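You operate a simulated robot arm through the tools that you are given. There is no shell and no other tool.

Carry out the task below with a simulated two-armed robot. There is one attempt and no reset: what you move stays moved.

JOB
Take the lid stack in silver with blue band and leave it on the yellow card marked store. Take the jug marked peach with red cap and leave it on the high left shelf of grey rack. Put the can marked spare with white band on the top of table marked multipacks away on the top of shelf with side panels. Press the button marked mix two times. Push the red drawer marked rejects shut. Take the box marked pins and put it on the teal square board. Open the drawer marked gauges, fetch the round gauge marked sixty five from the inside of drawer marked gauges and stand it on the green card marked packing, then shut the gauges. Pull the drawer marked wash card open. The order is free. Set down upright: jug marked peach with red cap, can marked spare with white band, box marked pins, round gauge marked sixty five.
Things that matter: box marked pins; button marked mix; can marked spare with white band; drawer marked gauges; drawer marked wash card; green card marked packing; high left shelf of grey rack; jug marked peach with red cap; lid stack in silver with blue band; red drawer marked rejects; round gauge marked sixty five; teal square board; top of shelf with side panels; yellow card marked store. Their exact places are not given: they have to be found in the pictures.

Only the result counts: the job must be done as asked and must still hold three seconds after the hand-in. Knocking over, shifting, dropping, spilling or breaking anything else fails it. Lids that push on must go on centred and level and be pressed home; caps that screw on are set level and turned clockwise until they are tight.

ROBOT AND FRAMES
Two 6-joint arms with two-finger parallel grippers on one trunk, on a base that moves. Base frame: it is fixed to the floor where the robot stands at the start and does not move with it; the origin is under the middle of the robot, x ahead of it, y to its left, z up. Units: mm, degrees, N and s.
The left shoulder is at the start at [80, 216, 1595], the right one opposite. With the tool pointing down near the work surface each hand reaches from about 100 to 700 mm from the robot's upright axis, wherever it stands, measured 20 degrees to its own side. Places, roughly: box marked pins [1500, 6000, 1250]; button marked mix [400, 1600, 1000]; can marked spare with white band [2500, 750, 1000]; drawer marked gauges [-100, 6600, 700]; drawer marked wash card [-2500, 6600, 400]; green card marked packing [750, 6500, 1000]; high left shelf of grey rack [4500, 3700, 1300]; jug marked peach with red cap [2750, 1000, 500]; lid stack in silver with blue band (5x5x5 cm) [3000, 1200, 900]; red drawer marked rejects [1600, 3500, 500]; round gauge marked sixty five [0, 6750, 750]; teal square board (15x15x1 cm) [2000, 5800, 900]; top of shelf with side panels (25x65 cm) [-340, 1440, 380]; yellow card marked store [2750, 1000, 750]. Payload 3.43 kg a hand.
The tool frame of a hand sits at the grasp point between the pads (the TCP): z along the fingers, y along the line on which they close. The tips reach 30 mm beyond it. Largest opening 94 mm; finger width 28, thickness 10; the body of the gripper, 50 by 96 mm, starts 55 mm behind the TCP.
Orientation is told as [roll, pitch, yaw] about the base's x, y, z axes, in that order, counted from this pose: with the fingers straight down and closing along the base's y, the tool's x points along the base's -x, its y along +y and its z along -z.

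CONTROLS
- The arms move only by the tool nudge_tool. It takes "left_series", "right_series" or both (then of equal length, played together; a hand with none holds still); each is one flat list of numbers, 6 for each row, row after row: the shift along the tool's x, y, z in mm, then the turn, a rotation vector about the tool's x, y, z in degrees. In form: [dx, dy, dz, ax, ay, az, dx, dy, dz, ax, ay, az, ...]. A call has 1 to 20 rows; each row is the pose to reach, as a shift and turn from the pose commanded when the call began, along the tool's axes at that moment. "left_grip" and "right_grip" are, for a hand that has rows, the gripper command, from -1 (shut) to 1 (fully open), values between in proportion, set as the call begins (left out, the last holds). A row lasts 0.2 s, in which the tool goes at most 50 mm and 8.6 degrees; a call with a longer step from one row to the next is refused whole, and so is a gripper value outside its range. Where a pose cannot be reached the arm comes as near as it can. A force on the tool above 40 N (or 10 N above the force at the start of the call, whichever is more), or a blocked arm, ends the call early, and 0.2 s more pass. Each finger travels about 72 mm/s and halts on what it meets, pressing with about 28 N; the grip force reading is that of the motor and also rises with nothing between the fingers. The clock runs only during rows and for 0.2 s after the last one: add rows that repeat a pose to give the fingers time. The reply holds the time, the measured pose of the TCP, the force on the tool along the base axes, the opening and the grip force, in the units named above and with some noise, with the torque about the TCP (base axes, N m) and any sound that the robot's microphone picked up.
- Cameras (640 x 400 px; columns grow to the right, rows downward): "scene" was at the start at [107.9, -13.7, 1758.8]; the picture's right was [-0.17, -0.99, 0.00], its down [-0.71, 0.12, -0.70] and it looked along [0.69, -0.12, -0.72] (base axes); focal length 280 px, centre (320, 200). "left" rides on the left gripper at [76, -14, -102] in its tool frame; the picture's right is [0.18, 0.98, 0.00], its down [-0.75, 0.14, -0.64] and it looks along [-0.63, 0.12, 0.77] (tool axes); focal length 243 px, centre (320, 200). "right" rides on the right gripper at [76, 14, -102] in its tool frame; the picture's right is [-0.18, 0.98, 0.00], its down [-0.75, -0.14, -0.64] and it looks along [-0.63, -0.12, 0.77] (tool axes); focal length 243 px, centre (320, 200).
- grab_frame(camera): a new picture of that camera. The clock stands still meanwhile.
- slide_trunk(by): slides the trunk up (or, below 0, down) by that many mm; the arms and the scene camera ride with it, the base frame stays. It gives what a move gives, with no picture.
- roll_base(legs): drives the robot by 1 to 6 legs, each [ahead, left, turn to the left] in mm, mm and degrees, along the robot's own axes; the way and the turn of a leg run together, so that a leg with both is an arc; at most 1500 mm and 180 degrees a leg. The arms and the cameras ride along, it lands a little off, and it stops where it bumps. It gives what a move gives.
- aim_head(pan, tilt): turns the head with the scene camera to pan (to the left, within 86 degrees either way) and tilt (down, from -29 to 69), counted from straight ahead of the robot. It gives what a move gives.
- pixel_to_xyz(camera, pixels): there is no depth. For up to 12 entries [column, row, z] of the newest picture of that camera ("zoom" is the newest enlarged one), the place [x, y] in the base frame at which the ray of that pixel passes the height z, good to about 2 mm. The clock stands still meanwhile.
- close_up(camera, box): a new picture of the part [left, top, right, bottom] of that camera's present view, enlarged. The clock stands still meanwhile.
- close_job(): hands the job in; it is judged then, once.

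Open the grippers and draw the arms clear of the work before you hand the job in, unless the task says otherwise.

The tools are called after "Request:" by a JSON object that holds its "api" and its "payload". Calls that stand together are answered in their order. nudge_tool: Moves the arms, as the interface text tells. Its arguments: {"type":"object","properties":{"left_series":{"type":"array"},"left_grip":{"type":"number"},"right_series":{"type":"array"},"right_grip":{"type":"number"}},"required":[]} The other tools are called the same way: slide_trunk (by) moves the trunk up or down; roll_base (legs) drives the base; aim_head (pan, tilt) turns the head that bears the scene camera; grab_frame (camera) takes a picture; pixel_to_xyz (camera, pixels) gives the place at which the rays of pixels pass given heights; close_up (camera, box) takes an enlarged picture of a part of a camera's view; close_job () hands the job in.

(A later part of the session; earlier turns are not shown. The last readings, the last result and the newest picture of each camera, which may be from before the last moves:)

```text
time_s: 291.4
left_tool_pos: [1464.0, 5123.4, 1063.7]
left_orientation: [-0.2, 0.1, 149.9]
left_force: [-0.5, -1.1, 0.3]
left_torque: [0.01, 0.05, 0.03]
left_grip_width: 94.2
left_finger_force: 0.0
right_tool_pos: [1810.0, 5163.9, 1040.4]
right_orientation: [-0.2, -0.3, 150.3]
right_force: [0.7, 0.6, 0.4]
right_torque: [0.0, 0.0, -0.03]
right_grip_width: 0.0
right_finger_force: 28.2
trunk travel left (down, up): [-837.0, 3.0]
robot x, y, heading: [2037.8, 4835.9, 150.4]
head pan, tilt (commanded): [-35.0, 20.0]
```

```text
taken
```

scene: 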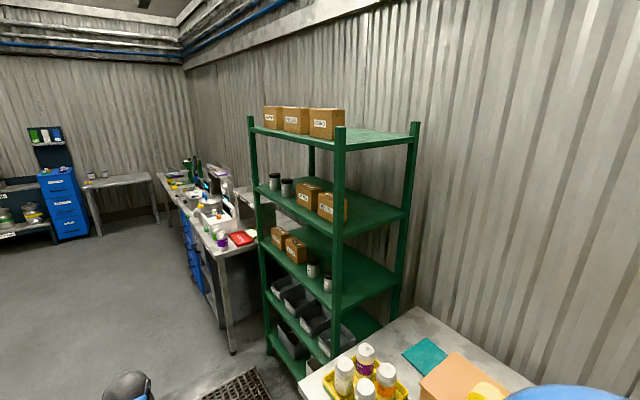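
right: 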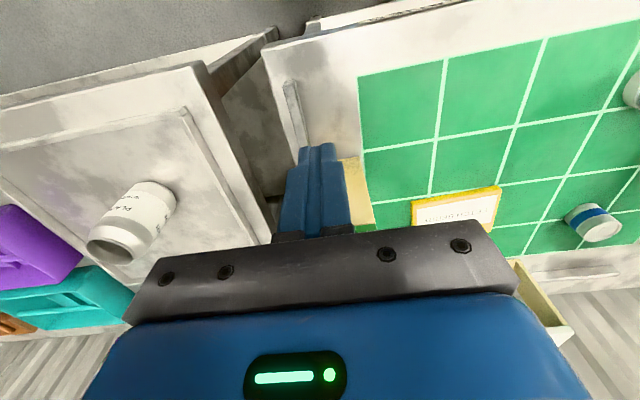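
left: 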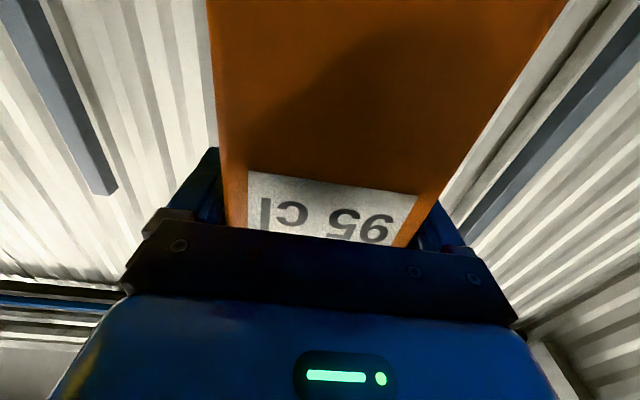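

The teal board is at (424,357) on the table and the green rack's boxes are readable from here; I zoom in on the labels.

Request:
{"api": "close_up", "payload": {"camera": "scene", "box": [250, 160, 360, 290]}}

Request:
{"api": "close_up", "payload": {"camera": "scene", "box": [250, 95, 360, 145]}}

Request:
{"api": "close_up", "payload": {"camera": "scene", "box": [300, 310, 520, 400]}}

Request:
{"api": "close_up", "payload": {"camera": "scene", "box": [150, 150, 270, 360]}}

```text
3.08 times, centred on (305, 225) of scene
```

zoom: 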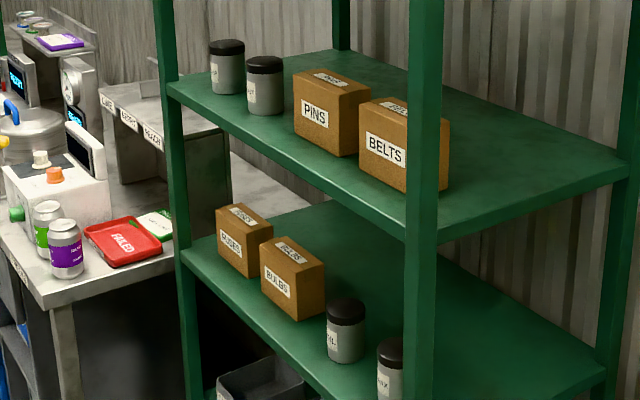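

```text
5.82 times, centred on (305, 120) of scene
```

zoom: 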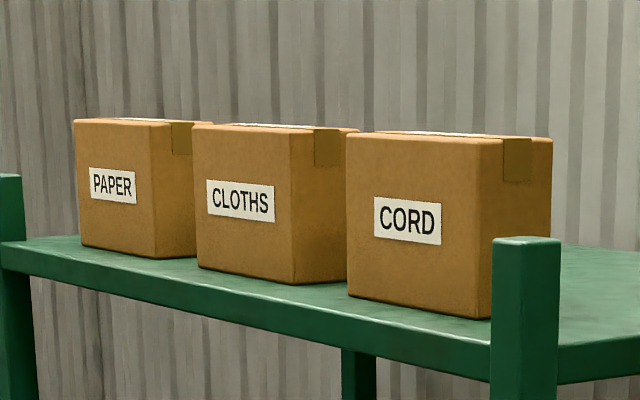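

```text
2.91 times, centred on (410, 355) of scene
```

zoom: 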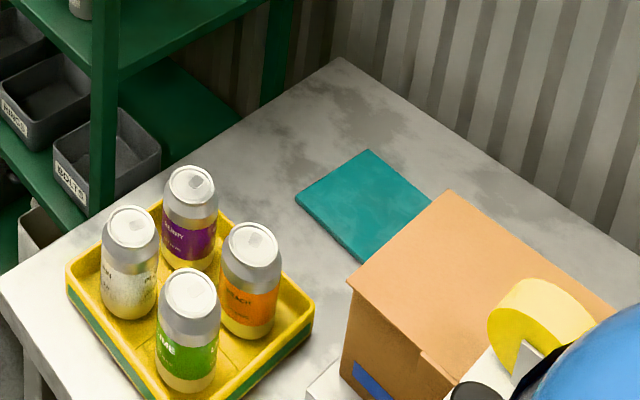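

```text
1.90 times, centred on (210, 255) of scene
```

zoom: 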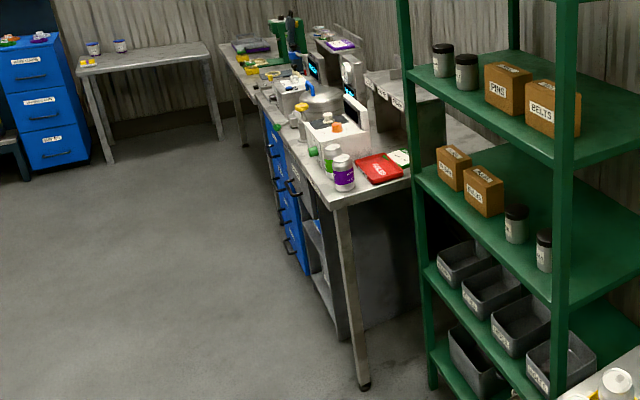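

PINS is on the second shelf at (307,193), BELTS beside it; the teal board is at (424,357). I query these and then move for a second view.

Request:
{"api": "pixel_to_xyz", "payload": {"camera": "scene", "pixels": [[305, 208, 1150], [305, 208, 1200], [305, 208, 1250], [424, 357, 850], [424, 357, 900], [336, 232, 1150], [336, 232, 1200], [257, 191, 1200], [301, 370, 0]]}}

Request:
{"api": "roll_base", "payload": {"legs": [[500, 0, 0], [0, 0, -90]]}}

Request:
{"api": "aim_head", "payload": {"pan": 0, "tilt": 25}}

Request:
{"api": "grab_frame", "payload": {"camera": "scene"}}

```text
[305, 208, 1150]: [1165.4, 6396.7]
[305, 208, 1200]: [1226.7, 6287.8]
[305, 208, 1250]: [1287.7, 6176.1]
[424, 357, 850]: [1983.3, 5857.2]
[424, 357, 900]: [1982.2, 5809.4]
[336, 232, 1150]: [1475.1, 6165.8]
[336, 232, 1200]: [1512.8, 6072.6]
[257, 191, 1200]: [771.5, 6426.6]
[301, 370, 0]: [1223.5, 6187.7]
```

```text
time_s: 298.1
left_tool_pos: [1885.6, 5656.9, 1064.9]
left_orientation: [-0.2, 0.0, 60.1]
left_force: [-0.1, -0.2, 0.0]
left_torque: [-0.01, 0.01, 0.0]
left_grip_width: 94.0
left_finger_force: 0.1
right_tool_pos: [1925.5, 5310.2, 1039.7]
right_orientation: [-0.1, -0.2, 60.3]
right_force: [-0.1, -0.7, -0.5]
right_torque: [0.01, 0.01, 0.0]
right_grip_width: 0.1
right_finger_force: 28.2
trunk travel left (down, up): [-837.0, 3.0]
robot x, y, heading: [1598.6, 5087.0, 60.6]
head pan, tilt (commanded): [-35.0, 20.0]
```

```text
time_s: 299.2
left_tool_pos: [1885.1, 5657.3, 1063.8]
left_orientation: [-0.2, 0.0, 60.1]
left_force: [1.3, 0.2, -0.2]
left_torque: [-0.04, 0.01, 0.01]
left_grip_width: 94.1
left_finger_force: 0.0
right_tool_pos: [1925.6, 5310.4, 1040.1]
right_orientation: [-0.3, -0.3, 60.4]
right_force: [-1.1, -0.3, -0.1]
right_torque: [-0.05, -0.02, 0.01]
right_grip_width: 0.0
right_finger_force: 27.6
trunk travel left (down, up): [-837.0, 3.0]
robot x, y, heading: [1600.7, 5088.8, 60.6]
head pan, tilt (commanded): [0.0, 25.0]
```

```text
taken
```

scene: 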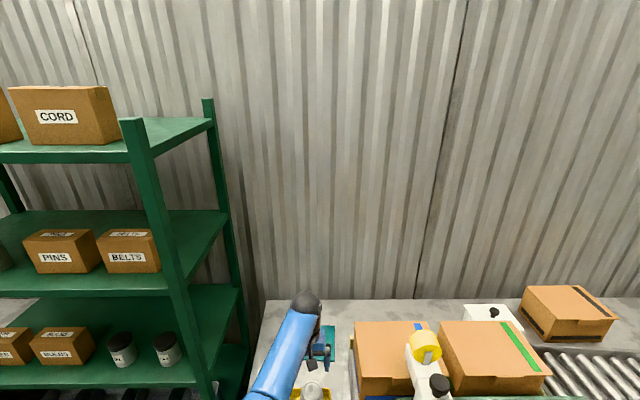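

I query the PINS box's bottom front from here for triangulation.

Request:
{"api": "close_up", "payload": {"camera": "scene", "box": [0, 200, 240, 330]}}

Request:
{"api": "pixel_to_xyz", "payload": {"camera": "scene", "pixels": [[37, 274, 1150], [37, 274, 1200], [37, 274, 1250], [93, 272, 1200], [93, 272, 1250], [110, 274, 1200], [160, 272, 1200], [168, 295, 1200], [0, 296, 1200], [331, 345, 850]]}}

```text
2.67 times, centred on (120, 265) of scene
```

zoom: 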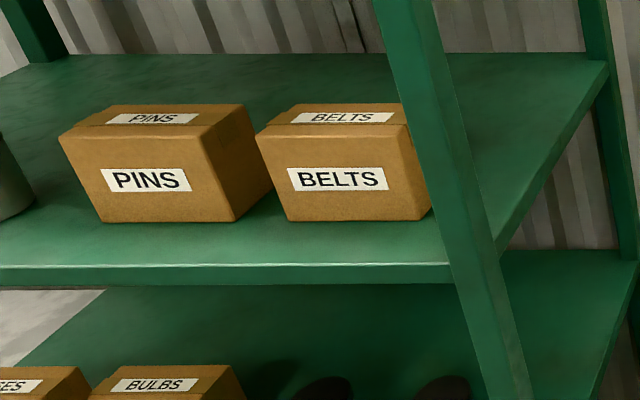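

```text
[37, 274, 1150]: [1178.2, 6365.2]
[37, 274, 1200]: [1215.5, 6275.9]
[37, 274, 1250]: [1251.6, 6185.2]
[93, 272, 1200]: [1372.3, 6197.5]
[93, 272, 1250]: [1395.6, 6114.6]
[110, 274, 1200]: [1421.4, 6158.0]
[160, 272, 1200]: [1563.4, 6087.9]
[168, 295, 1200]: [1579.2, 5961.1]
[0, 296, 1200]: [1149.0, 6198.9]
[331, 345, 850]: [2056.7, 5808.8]
```

Triangulation gives the PINS shelf at z≈1297 and the box front at about (1346,6071), ~133 mm wide. I pull the left hand back and move in front of it for a better look.

Request:
{"api": "nudge_tool", "payload": {"left_series": [45, 0, 0, 0, 0, 0, 90, 0, 0, 0, 0, 0, 135, 0, 0, 0, 0, 0, 180, 0, 0, 0, 0, 0, 220, 0, 0, 0, 0, 0, 220, 0, 0, 0, 0, 0]}}

Request:
{"api": "roll_base", "payload": {"legs": [[0, 700, 0]]}}

Request:
{"api": "grab_frame", "payload": {"camera": "scene"}}

```text
time_s: 300.6
left_tool_pos: [1778.6, 5467.2, 1047.9]
left_orientation: [-0.1, -0.1, 60.1]
left_force: [0.2, 0.6, 0.6]
left_torque: [-0.01, 0.02, 0.03]
left_grip_width: 93.9
left_finger_force: 0.1
left hand out of reach, approached as far as the arm can: row 4, 5, 6
right_tool_pos: [1925.7, 5311.2, 1039.6]
right_orientation: [-0.2, -0.3, 60.5]
right_force: [-0.2, 0.3, 1.1]
right_torque: [0.01, -0.02, -0.01]
right_grip_width: 0.0
right_finger_force: 27.9
trunk travel left (down, up): [-837.0, 3.0]
robot x, y, heading: [1597.7, 5084.9, 60.3]
head pan, tilt (commanded): [0.0, 25.0]
```

```text
time_s: 304.4
left_tool_pos: [1165.5, 5817.0, 1048.4]
left_orientation: [-0.2, -0.2, 59.9]
left_force: [0.8, 0.3, -0.8]
left_torque: [-0.03, -0.02, 0.02]
left_grip_width: 93.9
left_finger_force: 0.1
right_tool_pos: [1311.4, 5660.6, 1039.8]
right_orientation: [-0.2, -0.2, 60.3]
right_force: [-0.7, -0.3, -0.5]
right_torque: [-0.02, -0.03, 0.0]
right_grip_width: 0.0
right_finger_force: 27.3
trunk travel left (down, up): [-837.0, 3.0]
robot x, y, heading: [983.1, 5435.5, 60.3]
head pan, tilt (commanded): [0.0, 25.0]
```

```text
taken
```

scene: 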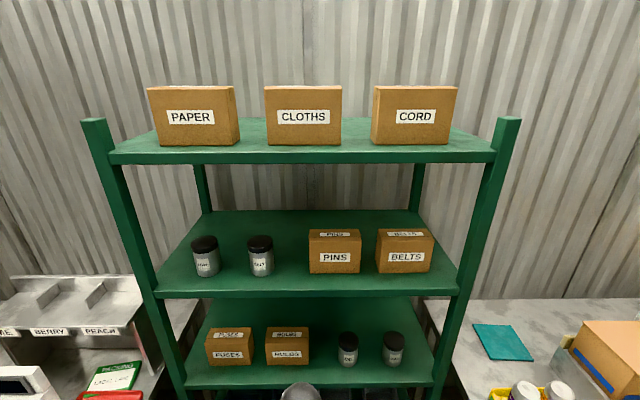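

Now I face the rack squarely: PINS at (334,250). I measure its corners at several heights.

Request:
{"api": "close_up", "payload": {"camera": "scene", "box": [290, 215, 450, 300]}}

Request:
{"api": "pixel_to_xyz", "payload": {"camera": "scene", "pixels": [[310, 273, 1250], [310, 273, 1300], [360, 273, 1250], [360, 273, 1300], [309, 240, 1380], [361, 236, 1380], [314, 230, 1380], [358, 229, 1380], [158, 297, 1280], [458, 295, 1280]]}}

```text
4.00 times, centred on (370, 258) of scene
```

zoom: 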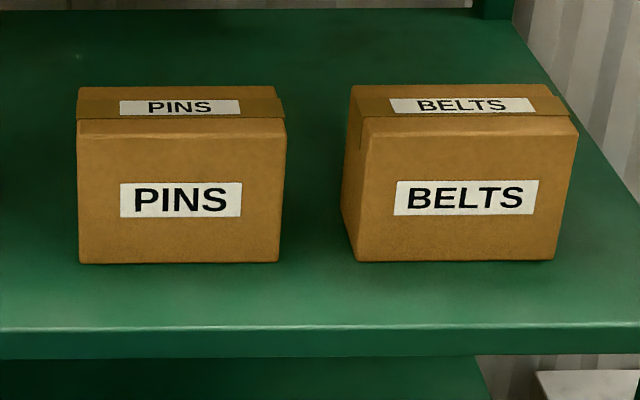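

```text
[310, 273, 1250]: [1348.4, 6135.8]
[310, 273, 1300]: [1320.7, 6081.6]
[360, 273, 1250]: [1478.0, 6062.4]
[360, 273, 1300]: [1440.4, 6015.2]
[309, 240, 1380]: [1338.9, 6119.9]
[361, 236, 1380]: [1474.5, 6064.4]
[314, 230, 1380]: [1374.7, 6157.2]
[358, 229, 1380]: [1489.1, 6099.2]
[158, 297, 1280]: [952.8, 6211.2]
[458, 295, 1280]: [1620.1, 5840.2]
```

The shelf seems nearer z≈1323. I query the box's top corners with top height ≈1413 to get its depth.

Request:
{"api": "pixel_to_xyz", "payload": {"camera": "zoom", "pixels": [[77, 133, 1413], [287, 133, 1413], [80, 87, 1413], [275, 86, 1413], [79, 263, 1323], [280, 262, 1323], [356, 260, 1323], [556, 259, 1323], [320, 328, 1323], [570, 130, 1413]]}}

Request:
{"api": "grab_frame", "payload": {"camera": "left"}}

```text
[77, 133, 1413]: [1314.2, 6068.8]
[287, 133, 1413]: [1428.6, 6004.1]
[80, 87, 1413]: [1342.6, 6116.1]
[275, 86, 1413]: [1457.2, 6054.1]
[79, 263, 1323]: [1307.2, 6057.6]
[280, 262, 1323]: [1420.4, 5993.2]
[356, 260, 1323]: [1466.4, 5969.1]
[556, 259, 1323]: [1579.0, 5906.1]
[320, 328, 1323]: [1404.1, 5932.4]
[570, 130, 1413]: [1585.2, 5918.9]
```

```text
taken
```

left: 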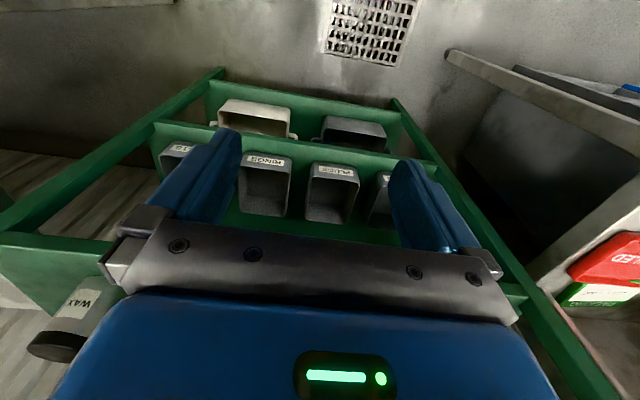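

PINS is 131 mm wide, 56 deep, ~92 high, so I can only grip it across its depth. I plan to turn it by pushing its right end inward with the closed right hand, then grip it lengthwise. First I bring the right hand up, pitched forward.

Request:
{"api": "nudge_tool", "payload": {"right_series": [0, 0, 0, 0, -7.5, 0, 0, 0, 0, 0, -15, 0, 0, 0, 0, 0, -22.5, 0, 0, 0, 0, 0, -30, 0, 0, 0, 0, 0, -37.5, 0, 0, 0, 0, 0, -45, 0, 0, 0, 0, 0, -45, 0], "right_grip": -1}}

Request:
{"api": "nudge_tool", "payload": {"right_series": [-42, 0, -16, 0, 0, 0, -84, 0, -32, 0, 0, 0, -126, 0, -48, 0, 0, 0, -168, 0, -64, 0, 0, 0, -210, 0, -80, 0, 0, 0, -252, 0, -95, 0, 0, 0, -294, 0, -111, 0, 0, 0, -339, 0, -127, 0, 0, 0, -339, 0, -127, 0, 0, 0]}}

Request:
{"api": "nudge_tool", "payload": {"right_series": [0, 0, 0, 0, -7.5, 0, 0, 0, 0, 0, -15, 0, 0, 0, 0, 0, -22.5, 0, 0, 0, 0, 0, -30, 0, 0, 0, 0, 0, -37.5, 0, 0, 0, 0, 0, -45, 0, 0, 0, 0, 0, -45, 0]}}

Request:
{"api": "grab_frame", "payload": {"camera": "scene"}}

```text
time_s: 306.0
left_tool_pos: [1163.2, 5817.6, 1047.8]
left_orientation: [-0.1, -0.1, 60.1]
left_force: [0.7, -0.5, -0.9]
left_torque: [0.02, -0.02, -0.06]
left_grip_width: 94.0
left_finger_force: 0.1
right_tool_pos: [1309.3, 5660.3, 1040.7]
right_orientation: [-0.2, -45.4, 60.4]
right_force: [0.1, -0.1, -0.9]
right_torque: [-0.02, 0.02, -0.03]
right_grip_width: 0.1
right_finger_force: 27.7
trunk travel left (down, up): [-837.0, 3.0]
robot x, y, heading: [983.1, 5433.2, 60.3]
head pan, tilt (commanded): [0.0, 25.0]
```

```text
time_s: 308.0
left_tool_pos: [1163.6, 5818.2, 1047.8]
left_orientation: [-0.1, -0.1, 60.1]
left_force: [-1.0, 0.3, -0.2]
left_torque: [-0.03, 0.01, -0.01]
left_grip_width: 94.0
left_finger_force: 0.1
right_tool_pos: [1393.4, 5811.2, 1323.0]
right_orientation: [-0.3, -45.6, 60.4]
right_force: [0.3, 0.3, -0.3]
right_torque: [-0.02, 0.01, -0.02]
right_grip_width: 0.2
right_finger_force: 27.8
right hand out of reach, approached as far as the arm can: row 4, 5, 6, 7, 8, 9
trunk travel left (down, up): [-837.0, 3.0]
robot x, y, heading: [985.5, 5436.4, 60.3]
head pan, tilt (commanded): [0.0, 25.0]
```

```text
time_s: 309.6
left_tool_pos: [1163.6, 5818.4, 1047.4]
left_orientation: [-0.2, 0.0, 60.0]
left_force: [-0.1, 0.6, 0.8]
left_torque: [-0.02, 0.0, -0.02]
left_grip_width: 94.0
left_finger_force: 0.1
right_tool_pos: [1393.7, 5811.1, 1323.3]
right_orientation: [-152.6, -89.7, -147.1]
right_force: [0.3, -0.6, -0.7]
right_torque: [-0.01, 0.0, -0.03]
right_grip_width: 0.2
right_finger_force: 27.7
trunk travel left (down, up): [-837.0, 3.0]
robot x, y, heading: [982.4, 5434.2, 60.4]
head pan, tilt (commanded): [0.0, 25.0]
```

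```text
taken
```

scene: 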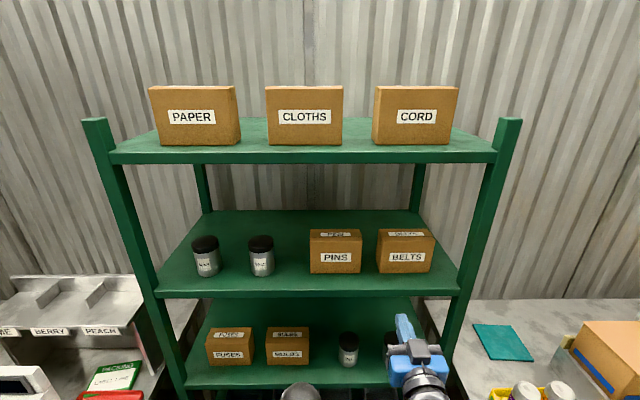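

The right hand is horizontal at (1394,5811,1323). I raise it to z≈1370 and shift left to n≈−1712, in front of PINS' right end.

Request:
{"api": "nudge_tool", "payload": {"right_series": [-25, 0, -20, 0, 0, 0, -47, 0, -20, 0, 0, 0, -47, 37, -20, 0, 0, 0, -47, 73, -20, 0, 0, 0, -47, 73, -20, 0, 0, 0]}}

Request:
{"api": "close_up", "payload": {"camera": "scene", "box": [280, 210, 460, 340]}}

Request:
{"api": "grab_frame", "payload": {"camera": "right"}}

```text
time_s: 310.8
left_tool_pos: [1164.2, 5817.1, 1047.6]
left_orientation: [-0.2, -0.1, 59.9]
left_force: [-0.7, 0.1, -0.6]
left_torque: [0.03, -0.01, -0.05]
left_grip_width: 94.3
left_finger_force: 0.0
right_tool_pos: [1320.7, 5829.0, 1369.7]
right_orientation: [-160.8, -89.7, -139.0]
right_force: [0.5, -0.5, 0.1]
right_torque: [0.01, 0.0, -0.02]
right_grip_width: 0.0
right_finger_force: 27.7
right hand out of reach, approached as far as the arm can: row 2
trunk travel left (down, up): [-837.0, 3.0]
robot x, y, heading: [982.8, 5433.8, 60.4]
head pan, tilt (commanded): [0.0, 25.0]
```

```text
3.08 times, centred on (370, 275) of scene
```

zoom: 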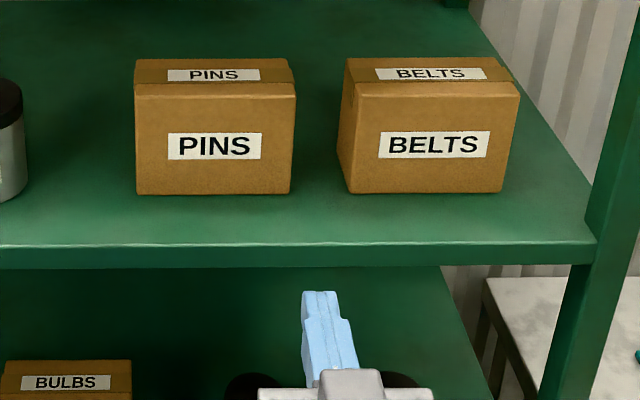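

```text
taken
```

right: 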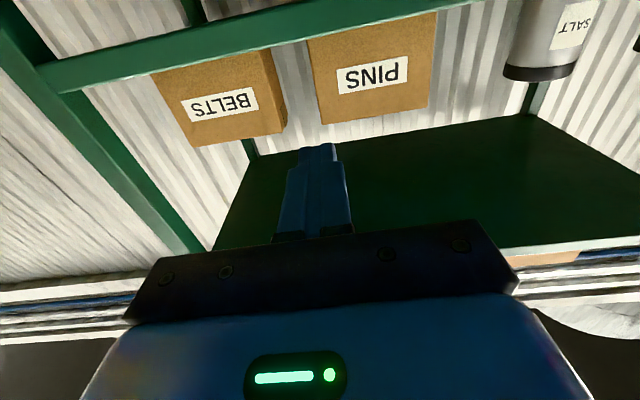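

The camera below the hand would hit the shelf edge when pushing deep, so I roll the right hand by −90° to put the camera to the side.

Request:
{"api": "nudge_tool", "payload": {"right_series": [0, 0, 0, 0, 0, -8.2, 0, 0, 0, 0, 0, -16.4, 0, 0, 0, 0, 0, -24.6, 0, 0, 0, 0, 0, -32.8, 0, 0, 0, 0, 0, -41, 0, 0, 0, 0, 0, -49.2, 0, 0, 0, 0, 0, -57.4, 0, 0, 0, 0, 0, -65.6, 0, 0, 0, 0, 0, -73.8, 0, 0, 0, 0, 0, -82, 0, 0, 0, 0, 0, -90, 0, 0, 0, 0, 0, -90]}}

Request:
{"api": "grab_frame", "payload": {"camera": "right"}}

Request:
{"api": "close_up", "payload": {"camera": "scene", "box": [280, 210, 460, 340]}}

```text
time_s: 313.4
left_tool_pos: [1164.2, 5816.8, 1048.6]
left_orientation: [-0.2, -0.1, 60.0]
left_force: [-0.6, -0.9, -0.6]
left_torque: [0.0, -0.02, -0.01]
left_grip_width: 94.0
left_finger_force: 0.1
right_tool_pos: [1320.5, 5830.1, 1369.8]
right_orientation: [-90.3, 0.4, 150.3]
right_force: [0.0, 0.8, 0.1]
right_torque: [0.03, 0.02, 0.0]
right_grip_width: 0.0
right_finger_force: 27.6
trunk travel left (down, up): [-837.0, 3.0]
robot x, y, heading: [986.9, 5435.7, 60.5]
head pan, tilt (commanded): [0.0, 25.0]
```

```text
taken
```

right: 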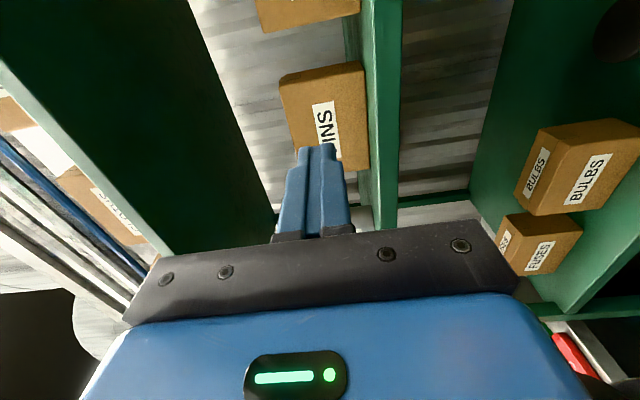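

```text
3.08 times, centred on (370, 275) of scene
```

zoom: 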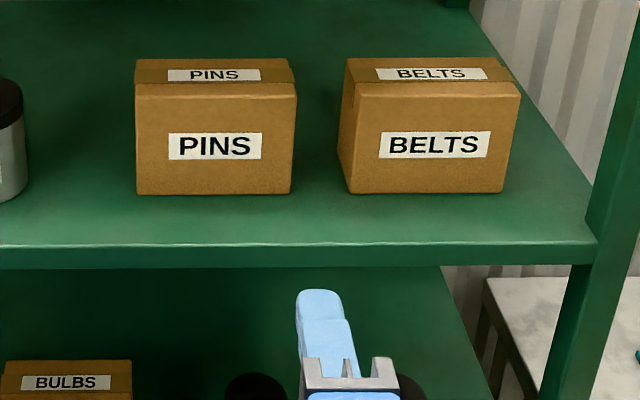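

Rolled; the camera is now to the right. I shift 8 mm left and approach to just before the box's right end.

Request:
{"api": "nudge_tool", "payload": {"right_series": [-8, 0, 40, 0, 0, 0, -8, 0, 80, 0, 0, 0, -8, 0, 120, 0, 0, 0, -8, 0, 148, 0, 0, 0, -8, 0, 148, 0, 0, 0]}}

Request:
{"api": "close_up", "payload": {"camera": "scene", "box": [280, 200, 460, 330]}}

Request:
{"api": "grab_frame", "payload": {"camera": "right"}}

```text
time_s: 314.6
left_tool_pos: [1163.2, 5818.5, 1047.7]
left_orientation: [-0.2, -0.1, 60.0]
left_force: [-0.5, -0.2, 0.5]
left_torque: [0.01, 0.01, 0.02]
left_grip_width: 94.3
left_finger_force: 0.0
right_tool_pos: [1386.5, 5962.9, 1370.3]
right_orientation: [-90.2, 0.2, 150.3]
right_force: [0.4, -0.4, 0.7]
right_torque: [0.02, 0.0, -0.03]
right_grip_width: 0.0
right_finger_force: 28.4
trunk travel left (down, up): [-837.0, 3.0]
robot x, y, heading: [983.6, 5433.2, 60.2]
head pan, tilt (commanded): [0.0, 25.0]
```

```text
3.08 times, centred on (370, 265) of scene
```

zoom: 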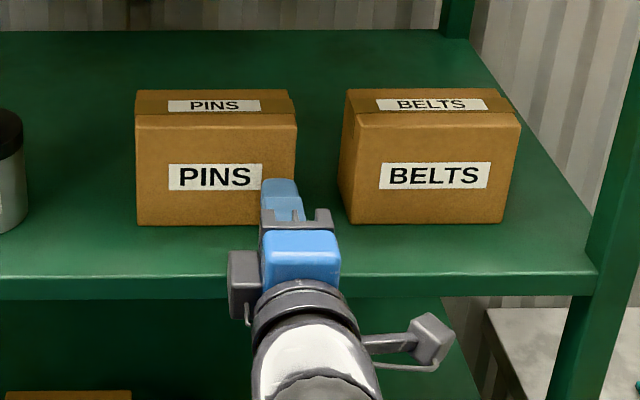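

```text
taken
```

right: 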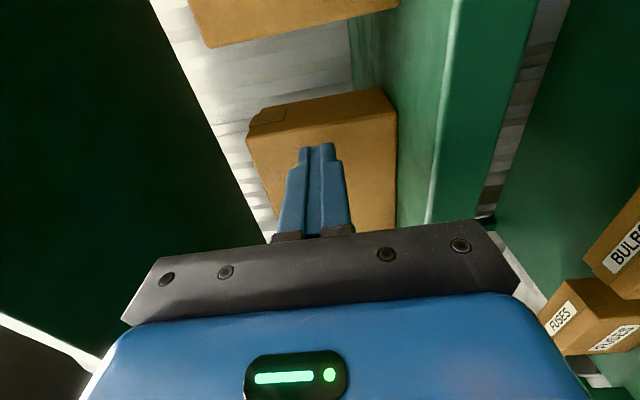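

The fingertip is right at PINS' right end. I raise 12 mm so the hand body clears the shelf, then push the end inward slowly along a slight arc.

Request:
{"api": "nudge_tool", "payload": {"right_series": [0, -12, 0, 0, 0, 0, 0, -12, 12, 0, 0, 0, 0, -12, 22, 0, 0, 0, 0, -12, 32, 0, 0, 0, -1, -12, 42, 0, 0, 0, -2, -12, 52, 0, 0, 0, -4, -12, 62, 0, 0, 0, -4, -12, 62, 0, 0, 0]}}

Request:
{"api": "close_up", "payload": {"camera": "scene", "box": [280, 200, 460, 330]}}

```text
time_s: 316.4
left_tool_pos: [1165.0, 5817.8, 1048.3]
left_orientation: [-0.1, -0.1, 60.1]
left_force: [0.1, 1.4, -0.2]
left_torque: [-0.04, 0.01, 0.03]
left_grip_width: 94.0
left_finger_force: 0.0
right_tool_pos: [1413.8, 6018.2, 1383.1]
right_orientation: [-90.3, 0.2, 150.3]
right_force: [0.7, 0.5, 0.0]
right_torque: [0.0, 0.0, 0.04]
right_grip_width: 0.0
right_finger_force: 27.9
trunk travel left (down, up): [-837.0, 3.0]
robot x, y, heading: [984.2, 5433.9, 60.4]
head pan, tilt (commanded): [0.0, 25.0]
```

```text
3.08 times, centred on (370, 265) of scene
```

zoom: 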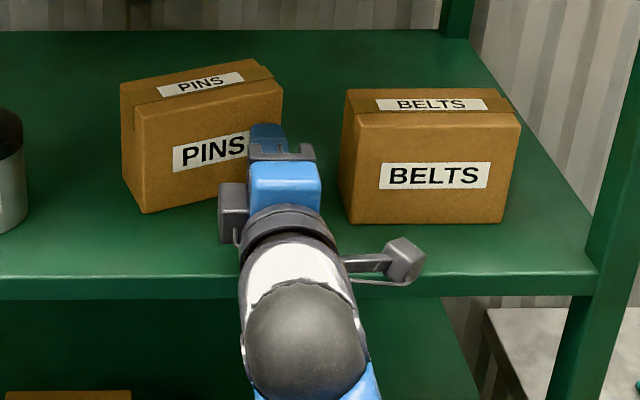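

The box is turning (about 22°). I continue pushing another 45 mm with a slight leftward drift.

Request:
{"api": "nudge_tool", "payload": {"right_series": [-2, 0, 10, 0, 0, 0, -5, 0, 20, 0, 0, 0, -8, 0, 30, 0, 0, 0, -12, 0, 40, 0, 0, 0, -16, 0, 48, 0, 0, 0, -16, 0, 48, 0, 0, 0]}}

Request:
{"api": "close_up", "payload": {"camera": "scene", "box": [280, 200, 460, 330]}}

```text
time_s: 317.8
left_tool_pos: [1162.9, 5818.2, 1047.8]
left_orientation: [-0.2, 0.0, 60.1]
left_force: [-0.3, -0.2, -0.8]
left_torque: [-0.02, 0.03, 0.0]
left_grip_width: 94.3
left_finger_force: 0.0
right_tool_pos: [1423.4, 6066.6, 1383.6]
right_orientation: [-90.3, 0.1, 150.3]
right_force: [0.2, -0.1, 0.0]
right_torque: [0.0, -0.01, -0.02]
right_grip_width: 0.2
right_finger_force: 28.0
trunk travel left (down, up): [-837.0, 3.0]
robot x, y, heading: [983.4, 5434.3, 60.4]
head pan, tilt (commanded): [0.0, 25.0]
```

```text
3.08 times, centred on (370, 265) of scene
```

zoom: 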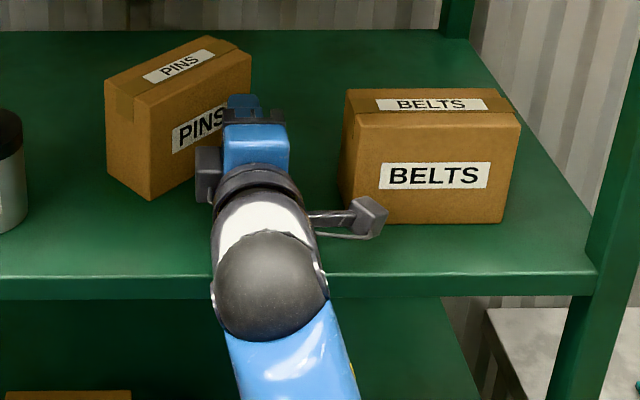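

About 38° now. One more push of 30 mm with 20 mm leftward drift (keeps the hand camera clear of BELTS).

Request:
{"api": "nudge_tool", "payload": {"right_series": [-6, 0, 6, 0, 0, 0, -11, 0, 13, 0, 0, 0, -16, 0, 20, 0, 0, 0, -21, 0, 27, 0, 0, 0, -26, 0, 32, 0, 0, 0, -26, 0, 32, 0, 0, 0]}}

Request:
{"api": "close_up", "payload": {"camera": "scene", "box": [280, 200, 460, 330]}}

Request:
{"api": "grab_frame", "payload": {"camera": "right"}}

```text
time_s: 319.2
left_tool_pos: [1162.7, 5816.9, 1047.8]
left_orientation: [-0.1, -0.1, 60.0]
left_force: [0.3, -0.3, 0.3]
left_torque: [0.03, 0.01, 0.05]
left_grip_width: 94.1
left_finger_force: 0.1
right_tool_pos: [1415.8, 6108.1, 1384.3]
right_orientation: [-90.3, 0.2, 150.3]
right_force: [-1.0, 0.6, 0.6]
right_torque: [0.0, -0.03, -0.02]
right_grip_width: 0.5
right_finger_force: 27.2
trunk travel left (down, up): [-837.0, 3.0]
robot x, y, heading: [982.1, 5436.3, 60.4]
head pan, tilt (commanded): [0.0, 25.0]
```

```text
3.08 times, centred on (370, 265) of scene
```

zoom: 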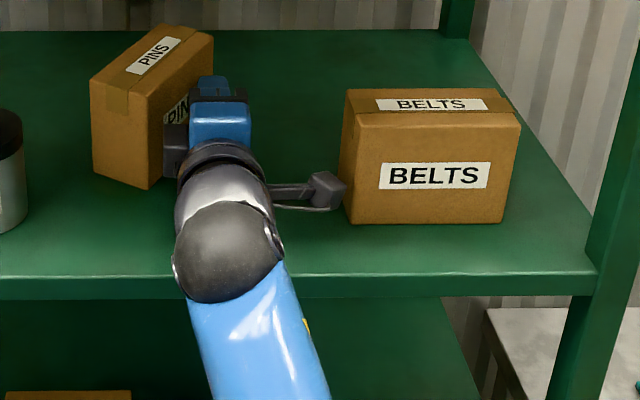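

```text
taken
```

right: 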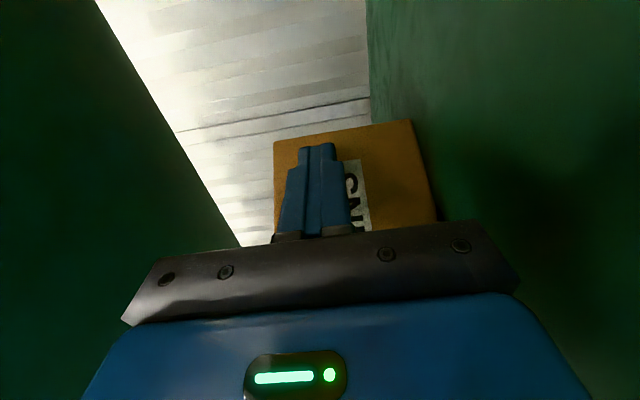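

The box is turned by about 58°. I withdraw the right hand straight back and then move it aside to the right.

Request:
{"api": "nudge_tool", "payload": {"right_series": [2, 0, -35, 0, 0, 0, 2, 0, -75, 0, 0, 0, 2, 0, -120, 0, 0, 0, 2, 0, -165, 0, 0, 0, 2, 0, -210, 0, 0, 0, 2, 0, -255, 0, 0, 0, 50, 0, -275, 0, 0, 0, 100, 0, -275, 0, 0, 0, 150, 0, -275, 0, 0, 0, 150, 0, -275, 0, 0, 0]}}

Request:
{"api": "grab_frame", "payload": {"camera": "scene"}}

Request:
{"api": "close_up", "payload": {"camera": "scene", "box": [240, 200, 420, 310]}}

```text
refused: row 7 steps farther than a row can; nothing moved
```

```text
taken
```

scene: 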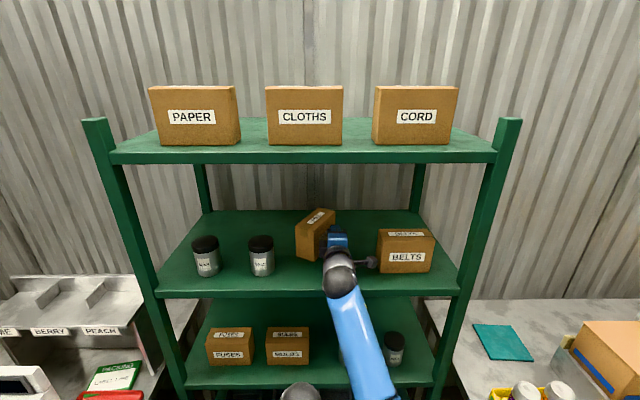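

```text
3.56 times, centred on (330, 255) of scene
```

zoom: 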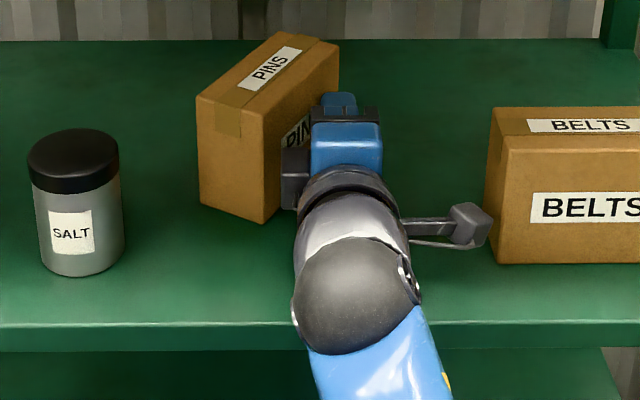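

The call was refused for a too long step; I repeat the withdrawal with smaller steps.

Request:
{"api": "nudge_tool", "payload": {"right_series": [2, 0, -35, 0, 0, 0, 2, 0, -75, 0, 0, 0, 2, 0, -120, 0, 0, 0, 2, 0, -165, 0, 0, 0, 2, 0, -210, 0, 0, 0, 2, 0, -255, 0, 0, 0, 40, 0, -275, 0, 0, 0, 85, 0, -275, 0, 0, 0, 130, 0, -275, 0, 0, 0, 150, 0, -275, 0, 0, 0]}}

Request:
{"api": "close_up", "payload": {"camera": "scene", "box": [240, 200, 420, 310]}}

```text
time_s: 321.4
left_tool_pos: [1162.9, 5816.9, 1048.1]
left_orientation: [-0.2, -0.1, 60.0]
left_force: [-0.4, 0.3, -0.5]
left_torque: [-0.03, -0.02, 0.01]
left_grip_width: 94.1
left_finger_force: 0.1
right_tool_pos: [1411.1, 5794.4, 1382.3]
right_orientation: [-90.5, 0.1, 150.2]
right_force: [-0.4, 0.2, -0.5]
right_torque: [0.02, 0.01, 0.01]
right_grip_width: 0.0
right_finger_force: 27.8
trunk travel left (down, up): [-837.0, 3.0]
robot x, y, heading: [981.7, 5432.7, 60.5]
head pan, tilt (commanded): [0.0, 25.0]
```

```text
3.56 times, centred on (330, 255) of scene
```

zoom: 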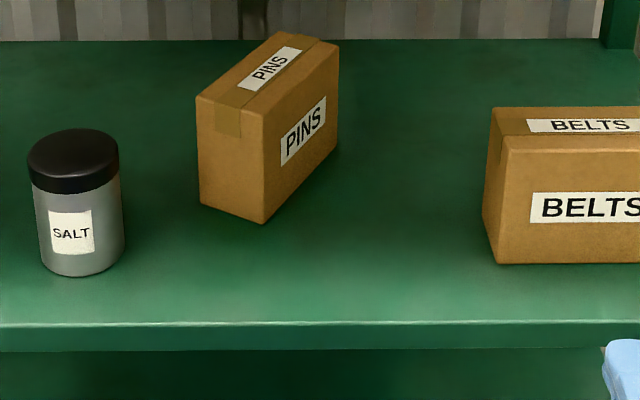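

I measure the box's new corners at base and top heights.

Request:
{"api": "pixel_to_xyz", "payload": {"camera": "zoom", "pixels": [[201, 205, 1323], [262, 223, 1323], [335, 150, 1323], [197, 98, 1415], [263, 116, 1415], [338, 50, 1415], [281, 32, 1415], [75, 275, 1323], [124, 245, 1323], [320, 322, 1323], [492, 250, 1323]]}}

```text
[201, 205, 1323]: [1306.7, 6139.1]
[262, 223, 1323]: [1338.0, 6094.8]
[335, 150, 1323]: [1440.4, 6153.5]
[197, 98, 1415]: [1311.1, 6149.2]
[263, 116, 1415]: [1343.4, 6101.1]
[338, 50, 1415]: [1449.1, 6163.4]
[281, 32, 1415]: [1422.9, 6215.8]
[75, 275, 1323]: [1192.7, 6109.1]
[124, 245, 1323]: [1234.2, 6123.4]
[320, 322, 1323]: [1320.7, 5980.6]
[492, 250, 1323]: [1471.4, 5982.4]
```

Box long axis points at heading ≈30°, near end centre ≈(1322,6117). I orient the left hand: yaw to 30° and pitch 60° forward.

Request:
{"api": "nudge_tool", "payload": {"left_series": [0, 0, 0, 0, 0, 7.5, 0, 0, 0, 0, 0, 15, 0, 0, 0, 0, 0, 22.5, 0, 0, 0, 0, 0, 30, 0, 0, 0, 0, 0, 30], "left_grip": 1}}

Request:
{"api": "nudge_tool", "payload": {"left_series": [0, 0, 0, 0, -7.5, 0, 0, 0, 0, 0, -15, 0, 0, 0, 0, 0, -22.5, 0, 0, 0, 0, 0, -30, 0, 0, 0, 0, 0, -37.5, 0, 0, 0, 0, 0, -45, 0, 0, 0, 0, 0, -52.5, 0, 0, 0, 0, 0, -60, 0, 0, 0, 0, 0, -60, 0]}}

```text
time_s: 322.6
left_tool_pos: [1164.6, 5817.3, 1047.7]
left_orientation: [-0.2, -0.2, 29.9]
left_force: [-0.1, 0.4, -0.3]
left_torque: [-0.01, 0.04, -0.01]
left_grip_width: 93.9
left_finger_force: 0.1
right_tool_pos: [1410.4, 5794.0, 1381.9]
right_orientation: [-90.3, 0.2, 150.3]
right_force: [-1.2, 0.4, -0.6]
right_torque: [0.01, 0.01, -0.02]
right_grip_width: 0.0
right_finger_force: 27.8
trunk travel left (down, up): [-837.0, 3.0]
robot x, y, heading: [982.8, 5437.6, 60.3]
head pan, tilt (commanded): [0.0, 25.0]
```

```text
time_s: 324.6
left_tool_pos: [1163.2, 5817.9, 1048.7]
left_orientation: [-0.3, -60.4, 30.3]
left_force: [-0.3, 1.0, -0.4]
left_torque: [-0.01, -0.01, -0.03]
left_grip_width: 93.7
left_finger_force: 0.1
right_tool_pos: [1410.9, 5793.7, 1381.5]
right_orientation: [-90.3, 0.2, 150.3]
right_force: [-0.1, 0.7, 0.2]
right_torque: [-0.01, 0.0, -0.02]
right_grip_width: 0.0
right_finger_force: 27.8
trunk travel left (down, up): [-837.0, 3.0]
robot x, y, heading: [983.5, 5437.6, 60.3]
head pan, tilt (commanded): [0.0, 25.0]
```

Now I move the left hand forward, up and then to the pre-grasp point about 110 mm before the box end.

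Request:
{"api": "nudge_tool", "payload": {"left_series": [-17, 20, 30, 0, 0, 0, -34, 40, 60, 0, 0, 0, -51, 60.4, 90, 0, 0, 0, -93.5, 60.4, 66, 0, 0, 0, -136, 60.4, 42, 0, 0, 0, -178.5, 60.4, 18, 0, 0, 0, -221, 60.4, -6, 0, 0, 0, -263.5, 60.4, -30, 0, 0, 0, -306, 60.4, -54.4, 0, 0, 0, -348.5, 60.4, -78.5, 0, 0, 0, -391, 60.4, -102.8, 0, 0, 0, -391, 60.4, -102.8, 0, 0, 0]}}

Request:
{"api": "grab_frame", "payload": {"camera": "scene"}}

```text
time_s: 327.2
left_tool_pos: [1224.3, 5921.8, 1440.2]
left_orientation: [-0.4, -60.2, 30.3]
left_force: [0.8, 0.1, 0.8]
left_torque: [0.0, -0.01, 0.01]
left_grip_width: 94.2
left_finger_force: 0.1
right_tool_pos: [1411.8, 5793.8, 1383.1]
right_orientation: [-90.4, 0.2, 150.3]
right_force: [-0.3, 0.8, 1.0]
right_torque: [0.0, 0.0, 0.0]
right_grip_width: 0.1
right_finger_force: 28.5
trunk travel left (down, up): [-837.0, 3.0]
robot x, y, heading: [984.5, 5436.9, 60.4]
head pan, tilt (commanded): [0.0, 25.0]
```

```text
taken
```

scene: 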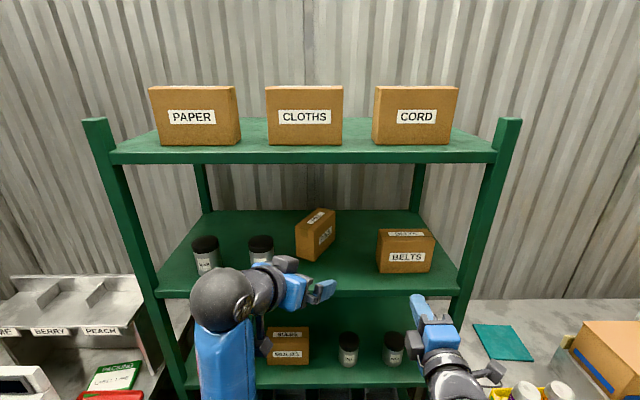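

I go to the pre-grasp point (1272,6088,1440).

Request:
{"api": "nudge_tool", "payload": {"left_series": [-15.5, 30, 27, 0, 0, 0, -31, 60, 54.6, 0, 0, 0, -46.5, 90, 82, 0, 0, 0, -62, 119.4, 109.3, 0, 0, 0, -62, 119.4, 109.3, 0, 0, 0]}}

Request:
{"api": "grab_frame", "payload": {"camera": "left"}}

Request:
{"api": "close_up", "payload": {"camera": "scene", "box": [180, 190, 380, 320]}}

```text
time_s: 328.4
left_tool_pos: [1272.3, 6089.3, 1437.2]
left_orientation: [-0.3, -60.2, 30.3]
left_force: [-0.1, 0.3, 0.1]
left_torque: [-0.03, -0.03, -0.04]
left_grip_width: 94.0
left_finger_force: 0.1
right_tool_pos: [1410.8, 5793.9, 1381.5]
right_orientation: [-90.3, 0.3, 150.4]
right_force: [0.0, -0.6, -0.3]
right_torque: [0.01, -0.02, 0.0]
right_grip_width: 0.0
right_finger_force: 28.0
trunk travel left (down, up): [-837.0, 3.0]
robot x, y, heading: [984.2, 5436.6, 60.5]
head pan, tilt (commanded): [0.0, 25.0]
```

```text
taken
```

left: 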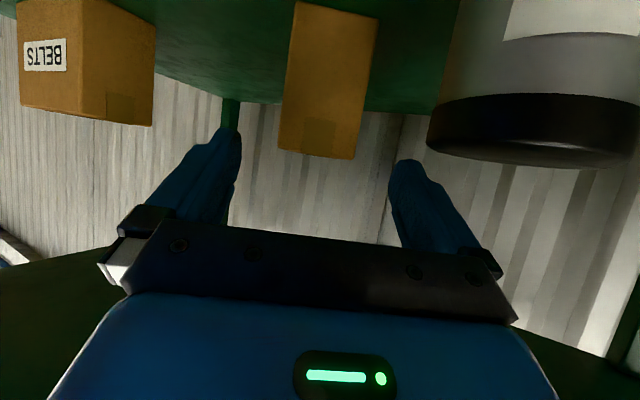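

```text
3.08 times, centred on (280, 255) of scene
```

zoom: 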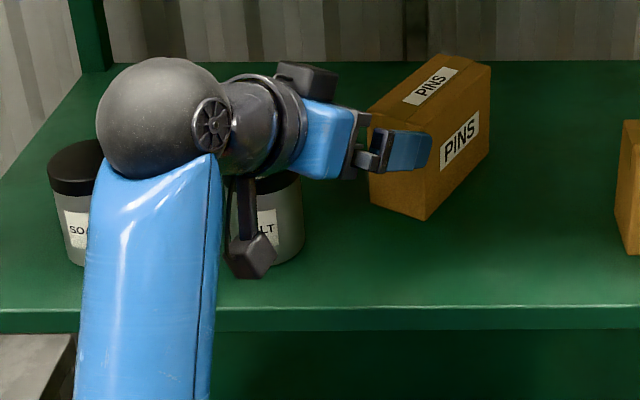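

The box end is centred between the fingers. I advance 70 mm along the finger direction and check.

Request:
{"api": "nudge_tool", "payload": {"left_series": [0, 0, 25, 0, 0, 0, 0, 0, 50, 0, 0, 0, 0, 0, 72, 0, 0, 0, 0, 0, 72, 0, 0, 0]}}

Request:
{"api": "grab_frame", "payload": {"camera": "left"}}

Request:
{"api": "close_up", "payload": {"camera": "scene", "box": [180, 190, 380, 320]}}

```text
time_s: 329.4
left_tool_pos: [1326.8, 6120.2, 1401.6]
left_orientation: [-0.4, -60.2, 30.4]
left_force: [0.2, 0.0, 0.3]
left_torque: [-0.01, 0.0, -0.01]
left_grip_width: 93.7
left_finger_force: 0.1
right_tool_pos: [1410.7, 5795.2, 1382.8]
right_orientation: [-90.4, 0.2, 150.4]
right_force: [0.2, -1.3, -0.2]
right_torque: [-0.01, 0.0, -0.01]
right_grip_width: 0.2
right_finger_force: 28.2
trunk travel left (down, up): [-837.0, 3.0]
robot x, y, heading: [982.5, 5436.9, 60.4]
head pan, tilt (commanded): [0.0, 25.0]
```

```text
taken
```

left: 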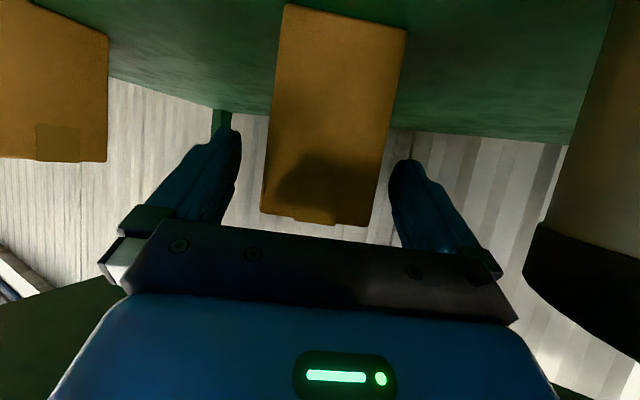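

```text
3.08 times, centred on (280, 255) of scene
```

zoom: 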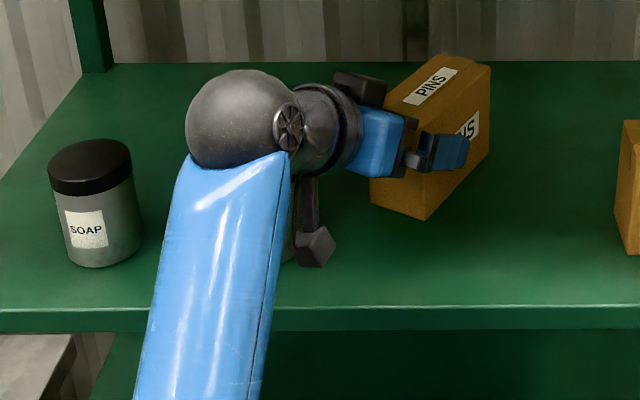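

Still aligned. I advance the remaining 33 mm and close the gripper on the box.

Request:
{"api": "nudge_tool", "payload": {"left_series": [0, 0, 12, 0, 0, 0, 0, 0, 24, 0, 0, 0, 0, 0, 33, 0, 0, 0, 0, 0, 33, 0, 0, 0]}}

Request:
{"api": "nudge_tool", "payload": {"left_series": [0, 0, 0, 0, 0, 0, 0, 0, 0, 0, 0, 0, 0, 0, 0, 0, 0, 0, 0, 0, 0, 0, 0, 0], "left_grip": -1}}

Request:
{"api": "grab_frame", "payload": {"camera": "left"}}

```text
time_s: 330.4
left_tool_pos: [1351.3, 6135.6, 1385.3]
left_orientation: [-0.3, -60.1, 30.3]
left_force: [0.4, -0.1, 0.0]
left_torque: [-0.03, 0.04, 0.0]
left_grip_width: 94.0
left_finger_force: 0.0
right_tool_pos: [1411.6, 5794.2, 1382.8]
right_orientation: [-90.3, 0.2, 150.2]
right_force: [0.5, -0.3, 0.8]
right_torque: [0.04, -0.04, -0.04]
right_grip_width: 0.2
right_finger_force: 28.3
trunk travel left (down, up): [-837.0, 3.0]
robot x, y, heading: [987.4, 5435.8, 60.2]
head pan, tilt (commanded): [0.0, 25.0]
```

```text
time_s: 331.4
left_tool_pos: [1351.7, 6135.7, 1386.4]
left_orientation: [-0.3, -60.2, 30.3]
left_force: [0.0, 0.9, 1.5]
left_torque: [0.11, 0.07, 0.0]
left_grip_width: 63.9
left_finger_force: 28.0
right_tool_pos: [1411.3, 5795.4, 1380.8]
right_orientation: [-90.3, 0.2, 150.4]
right_force: [0.0, -0.2, 0.2]
right_torque: [0.04, 0.01, 0.02]
right_grip_width: 0.2
right_finger_force: 28.2
trunk travel left (down, up): [-837.0, 3.0]
robot x, y, heading: [983.2, 5434.2, 60.1]
head pan, tilt (commanded): [0.0, 25.0]
```

```text
taken
```

left: 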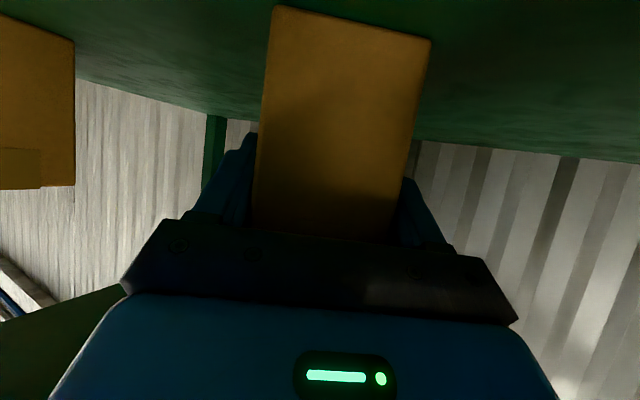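

Gripped (63.9 mm). I lift 60 mm.

Request:
{"api": "nudge_tool", "payload": {"left_series": [-17, 0, -10, 0, 0, 0, -35, 0, -20, 0, 0, 0, -52, 0, -30, 0, 0, 0, -52, 0, -30, 0, 0, 0]}}

Request:
{"api": "close_up", "payload": {"camera": "scene", "box": [180, 170, 380, 300]}}

```text
time_s: 332.4
left_tool_pos: [1351.7, 6136.6, 1444.8]
left_orientation: [-0.4, -60.1, 30.4]
left_force: [0.5, -0.5, -2.8]
left_torque: [-0.01, 0.06, -0.01]
left_grip_width: 64.2
left_finger_force: 28.0
right_tool_pos: [1410.4, 5795.0, 1382.0]
right_orientation: [-90.3, 0.2, 150.3]
right_force: [-0.2, 0.3, 0.2]
right_torque: [-0.01, 0.01, 0.02]
right_grip_width: 0.1
right_finger_force: 27.8
trunk travel left (down, up): [-837.0, 3.0]
robot x, y, heading: [984.4, 5433.7, 60.0]
head pan, tilt (commanded): [0.0, 25.0]
```

```text
3.08 times, centred on (280, 235) of scene
```

zoom: 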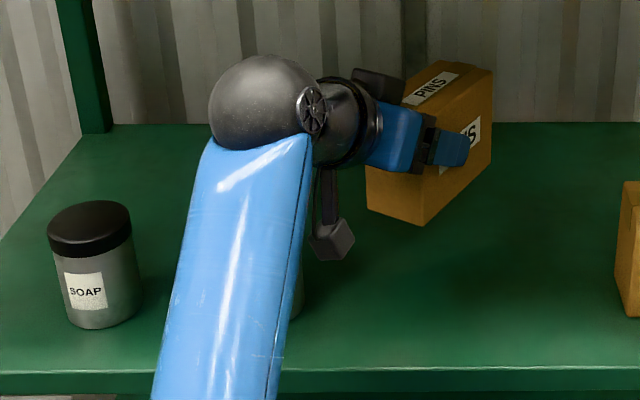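

The box is lifted clear. I drive straight back 400 mm out of the shelf.

Request:
{"api": "roll_base", "payload": {"legs": [[-400, 0, 0]]}}

Request:
{"api": "aim_head", "payload": {"pan": -20, "tilt": 30}}

Request:
{"api": "grab_frame", "payload": {"camera": "scene"}}

```text
time_s: 334.9
left_tool_pos: [1157.6, 5792.0, 1443.0]
left_orientation: [-0.5, -60.0, 30.3]
left_force: [0.6, -0.3, -1.2]
left_torque: [-0.03, 0.03, -0.01]
left_grip_width: 64.2
left_finger_force: 28.7
right_tool_pos: [1217.0, 5452.6, 1379.5]
right_orientation: [-90.1, 0.2, 150.2]
right_force: [-0.2, 0.2, -0.1]
right_torque: [-0.02, -0.02, 0.02]
right_grip_width: 0.0
right_finger_force: 27.9
trunk travel left (down, up): [-837.0, 3.0]
robot x, y, heading: [785.4, 5089.3, 60.4]
head pan, tilt (commanded): [0.0, 25.0]
```

```text
time_s: 335.8
left_tool_pos: [1156.6, 5789.8, 1445.0]
left_orientation: [-0.4, -60.1, 30.3]
left_force: [-0.7, 1.0, -1.9]
left_torque: [0.01, 0.03, -0.01]
left_grip_width: 64.0
left_finger_force: 28.2
right_tool_pos: [1215.4, 5449.9, 1381.5]
right_orientation: [-90.2, 0.2, 150.2]
right_force: [1.1, -0.9, -0.5]
right_torque: [0.0, 0.0, 0.01]
right_grip_width: 0.1
right_finger_force: 27.7
trunk travel left (down, up): [-837.0, 3.0]
robot x, y, heading: [786.1, 5092.0, 60.5]
head pan, tilt (commanded): [-20.0, 30.0]
```

```text
taken
```

scene: 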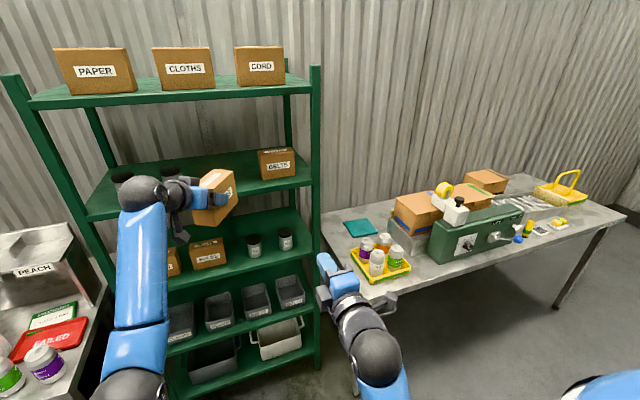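

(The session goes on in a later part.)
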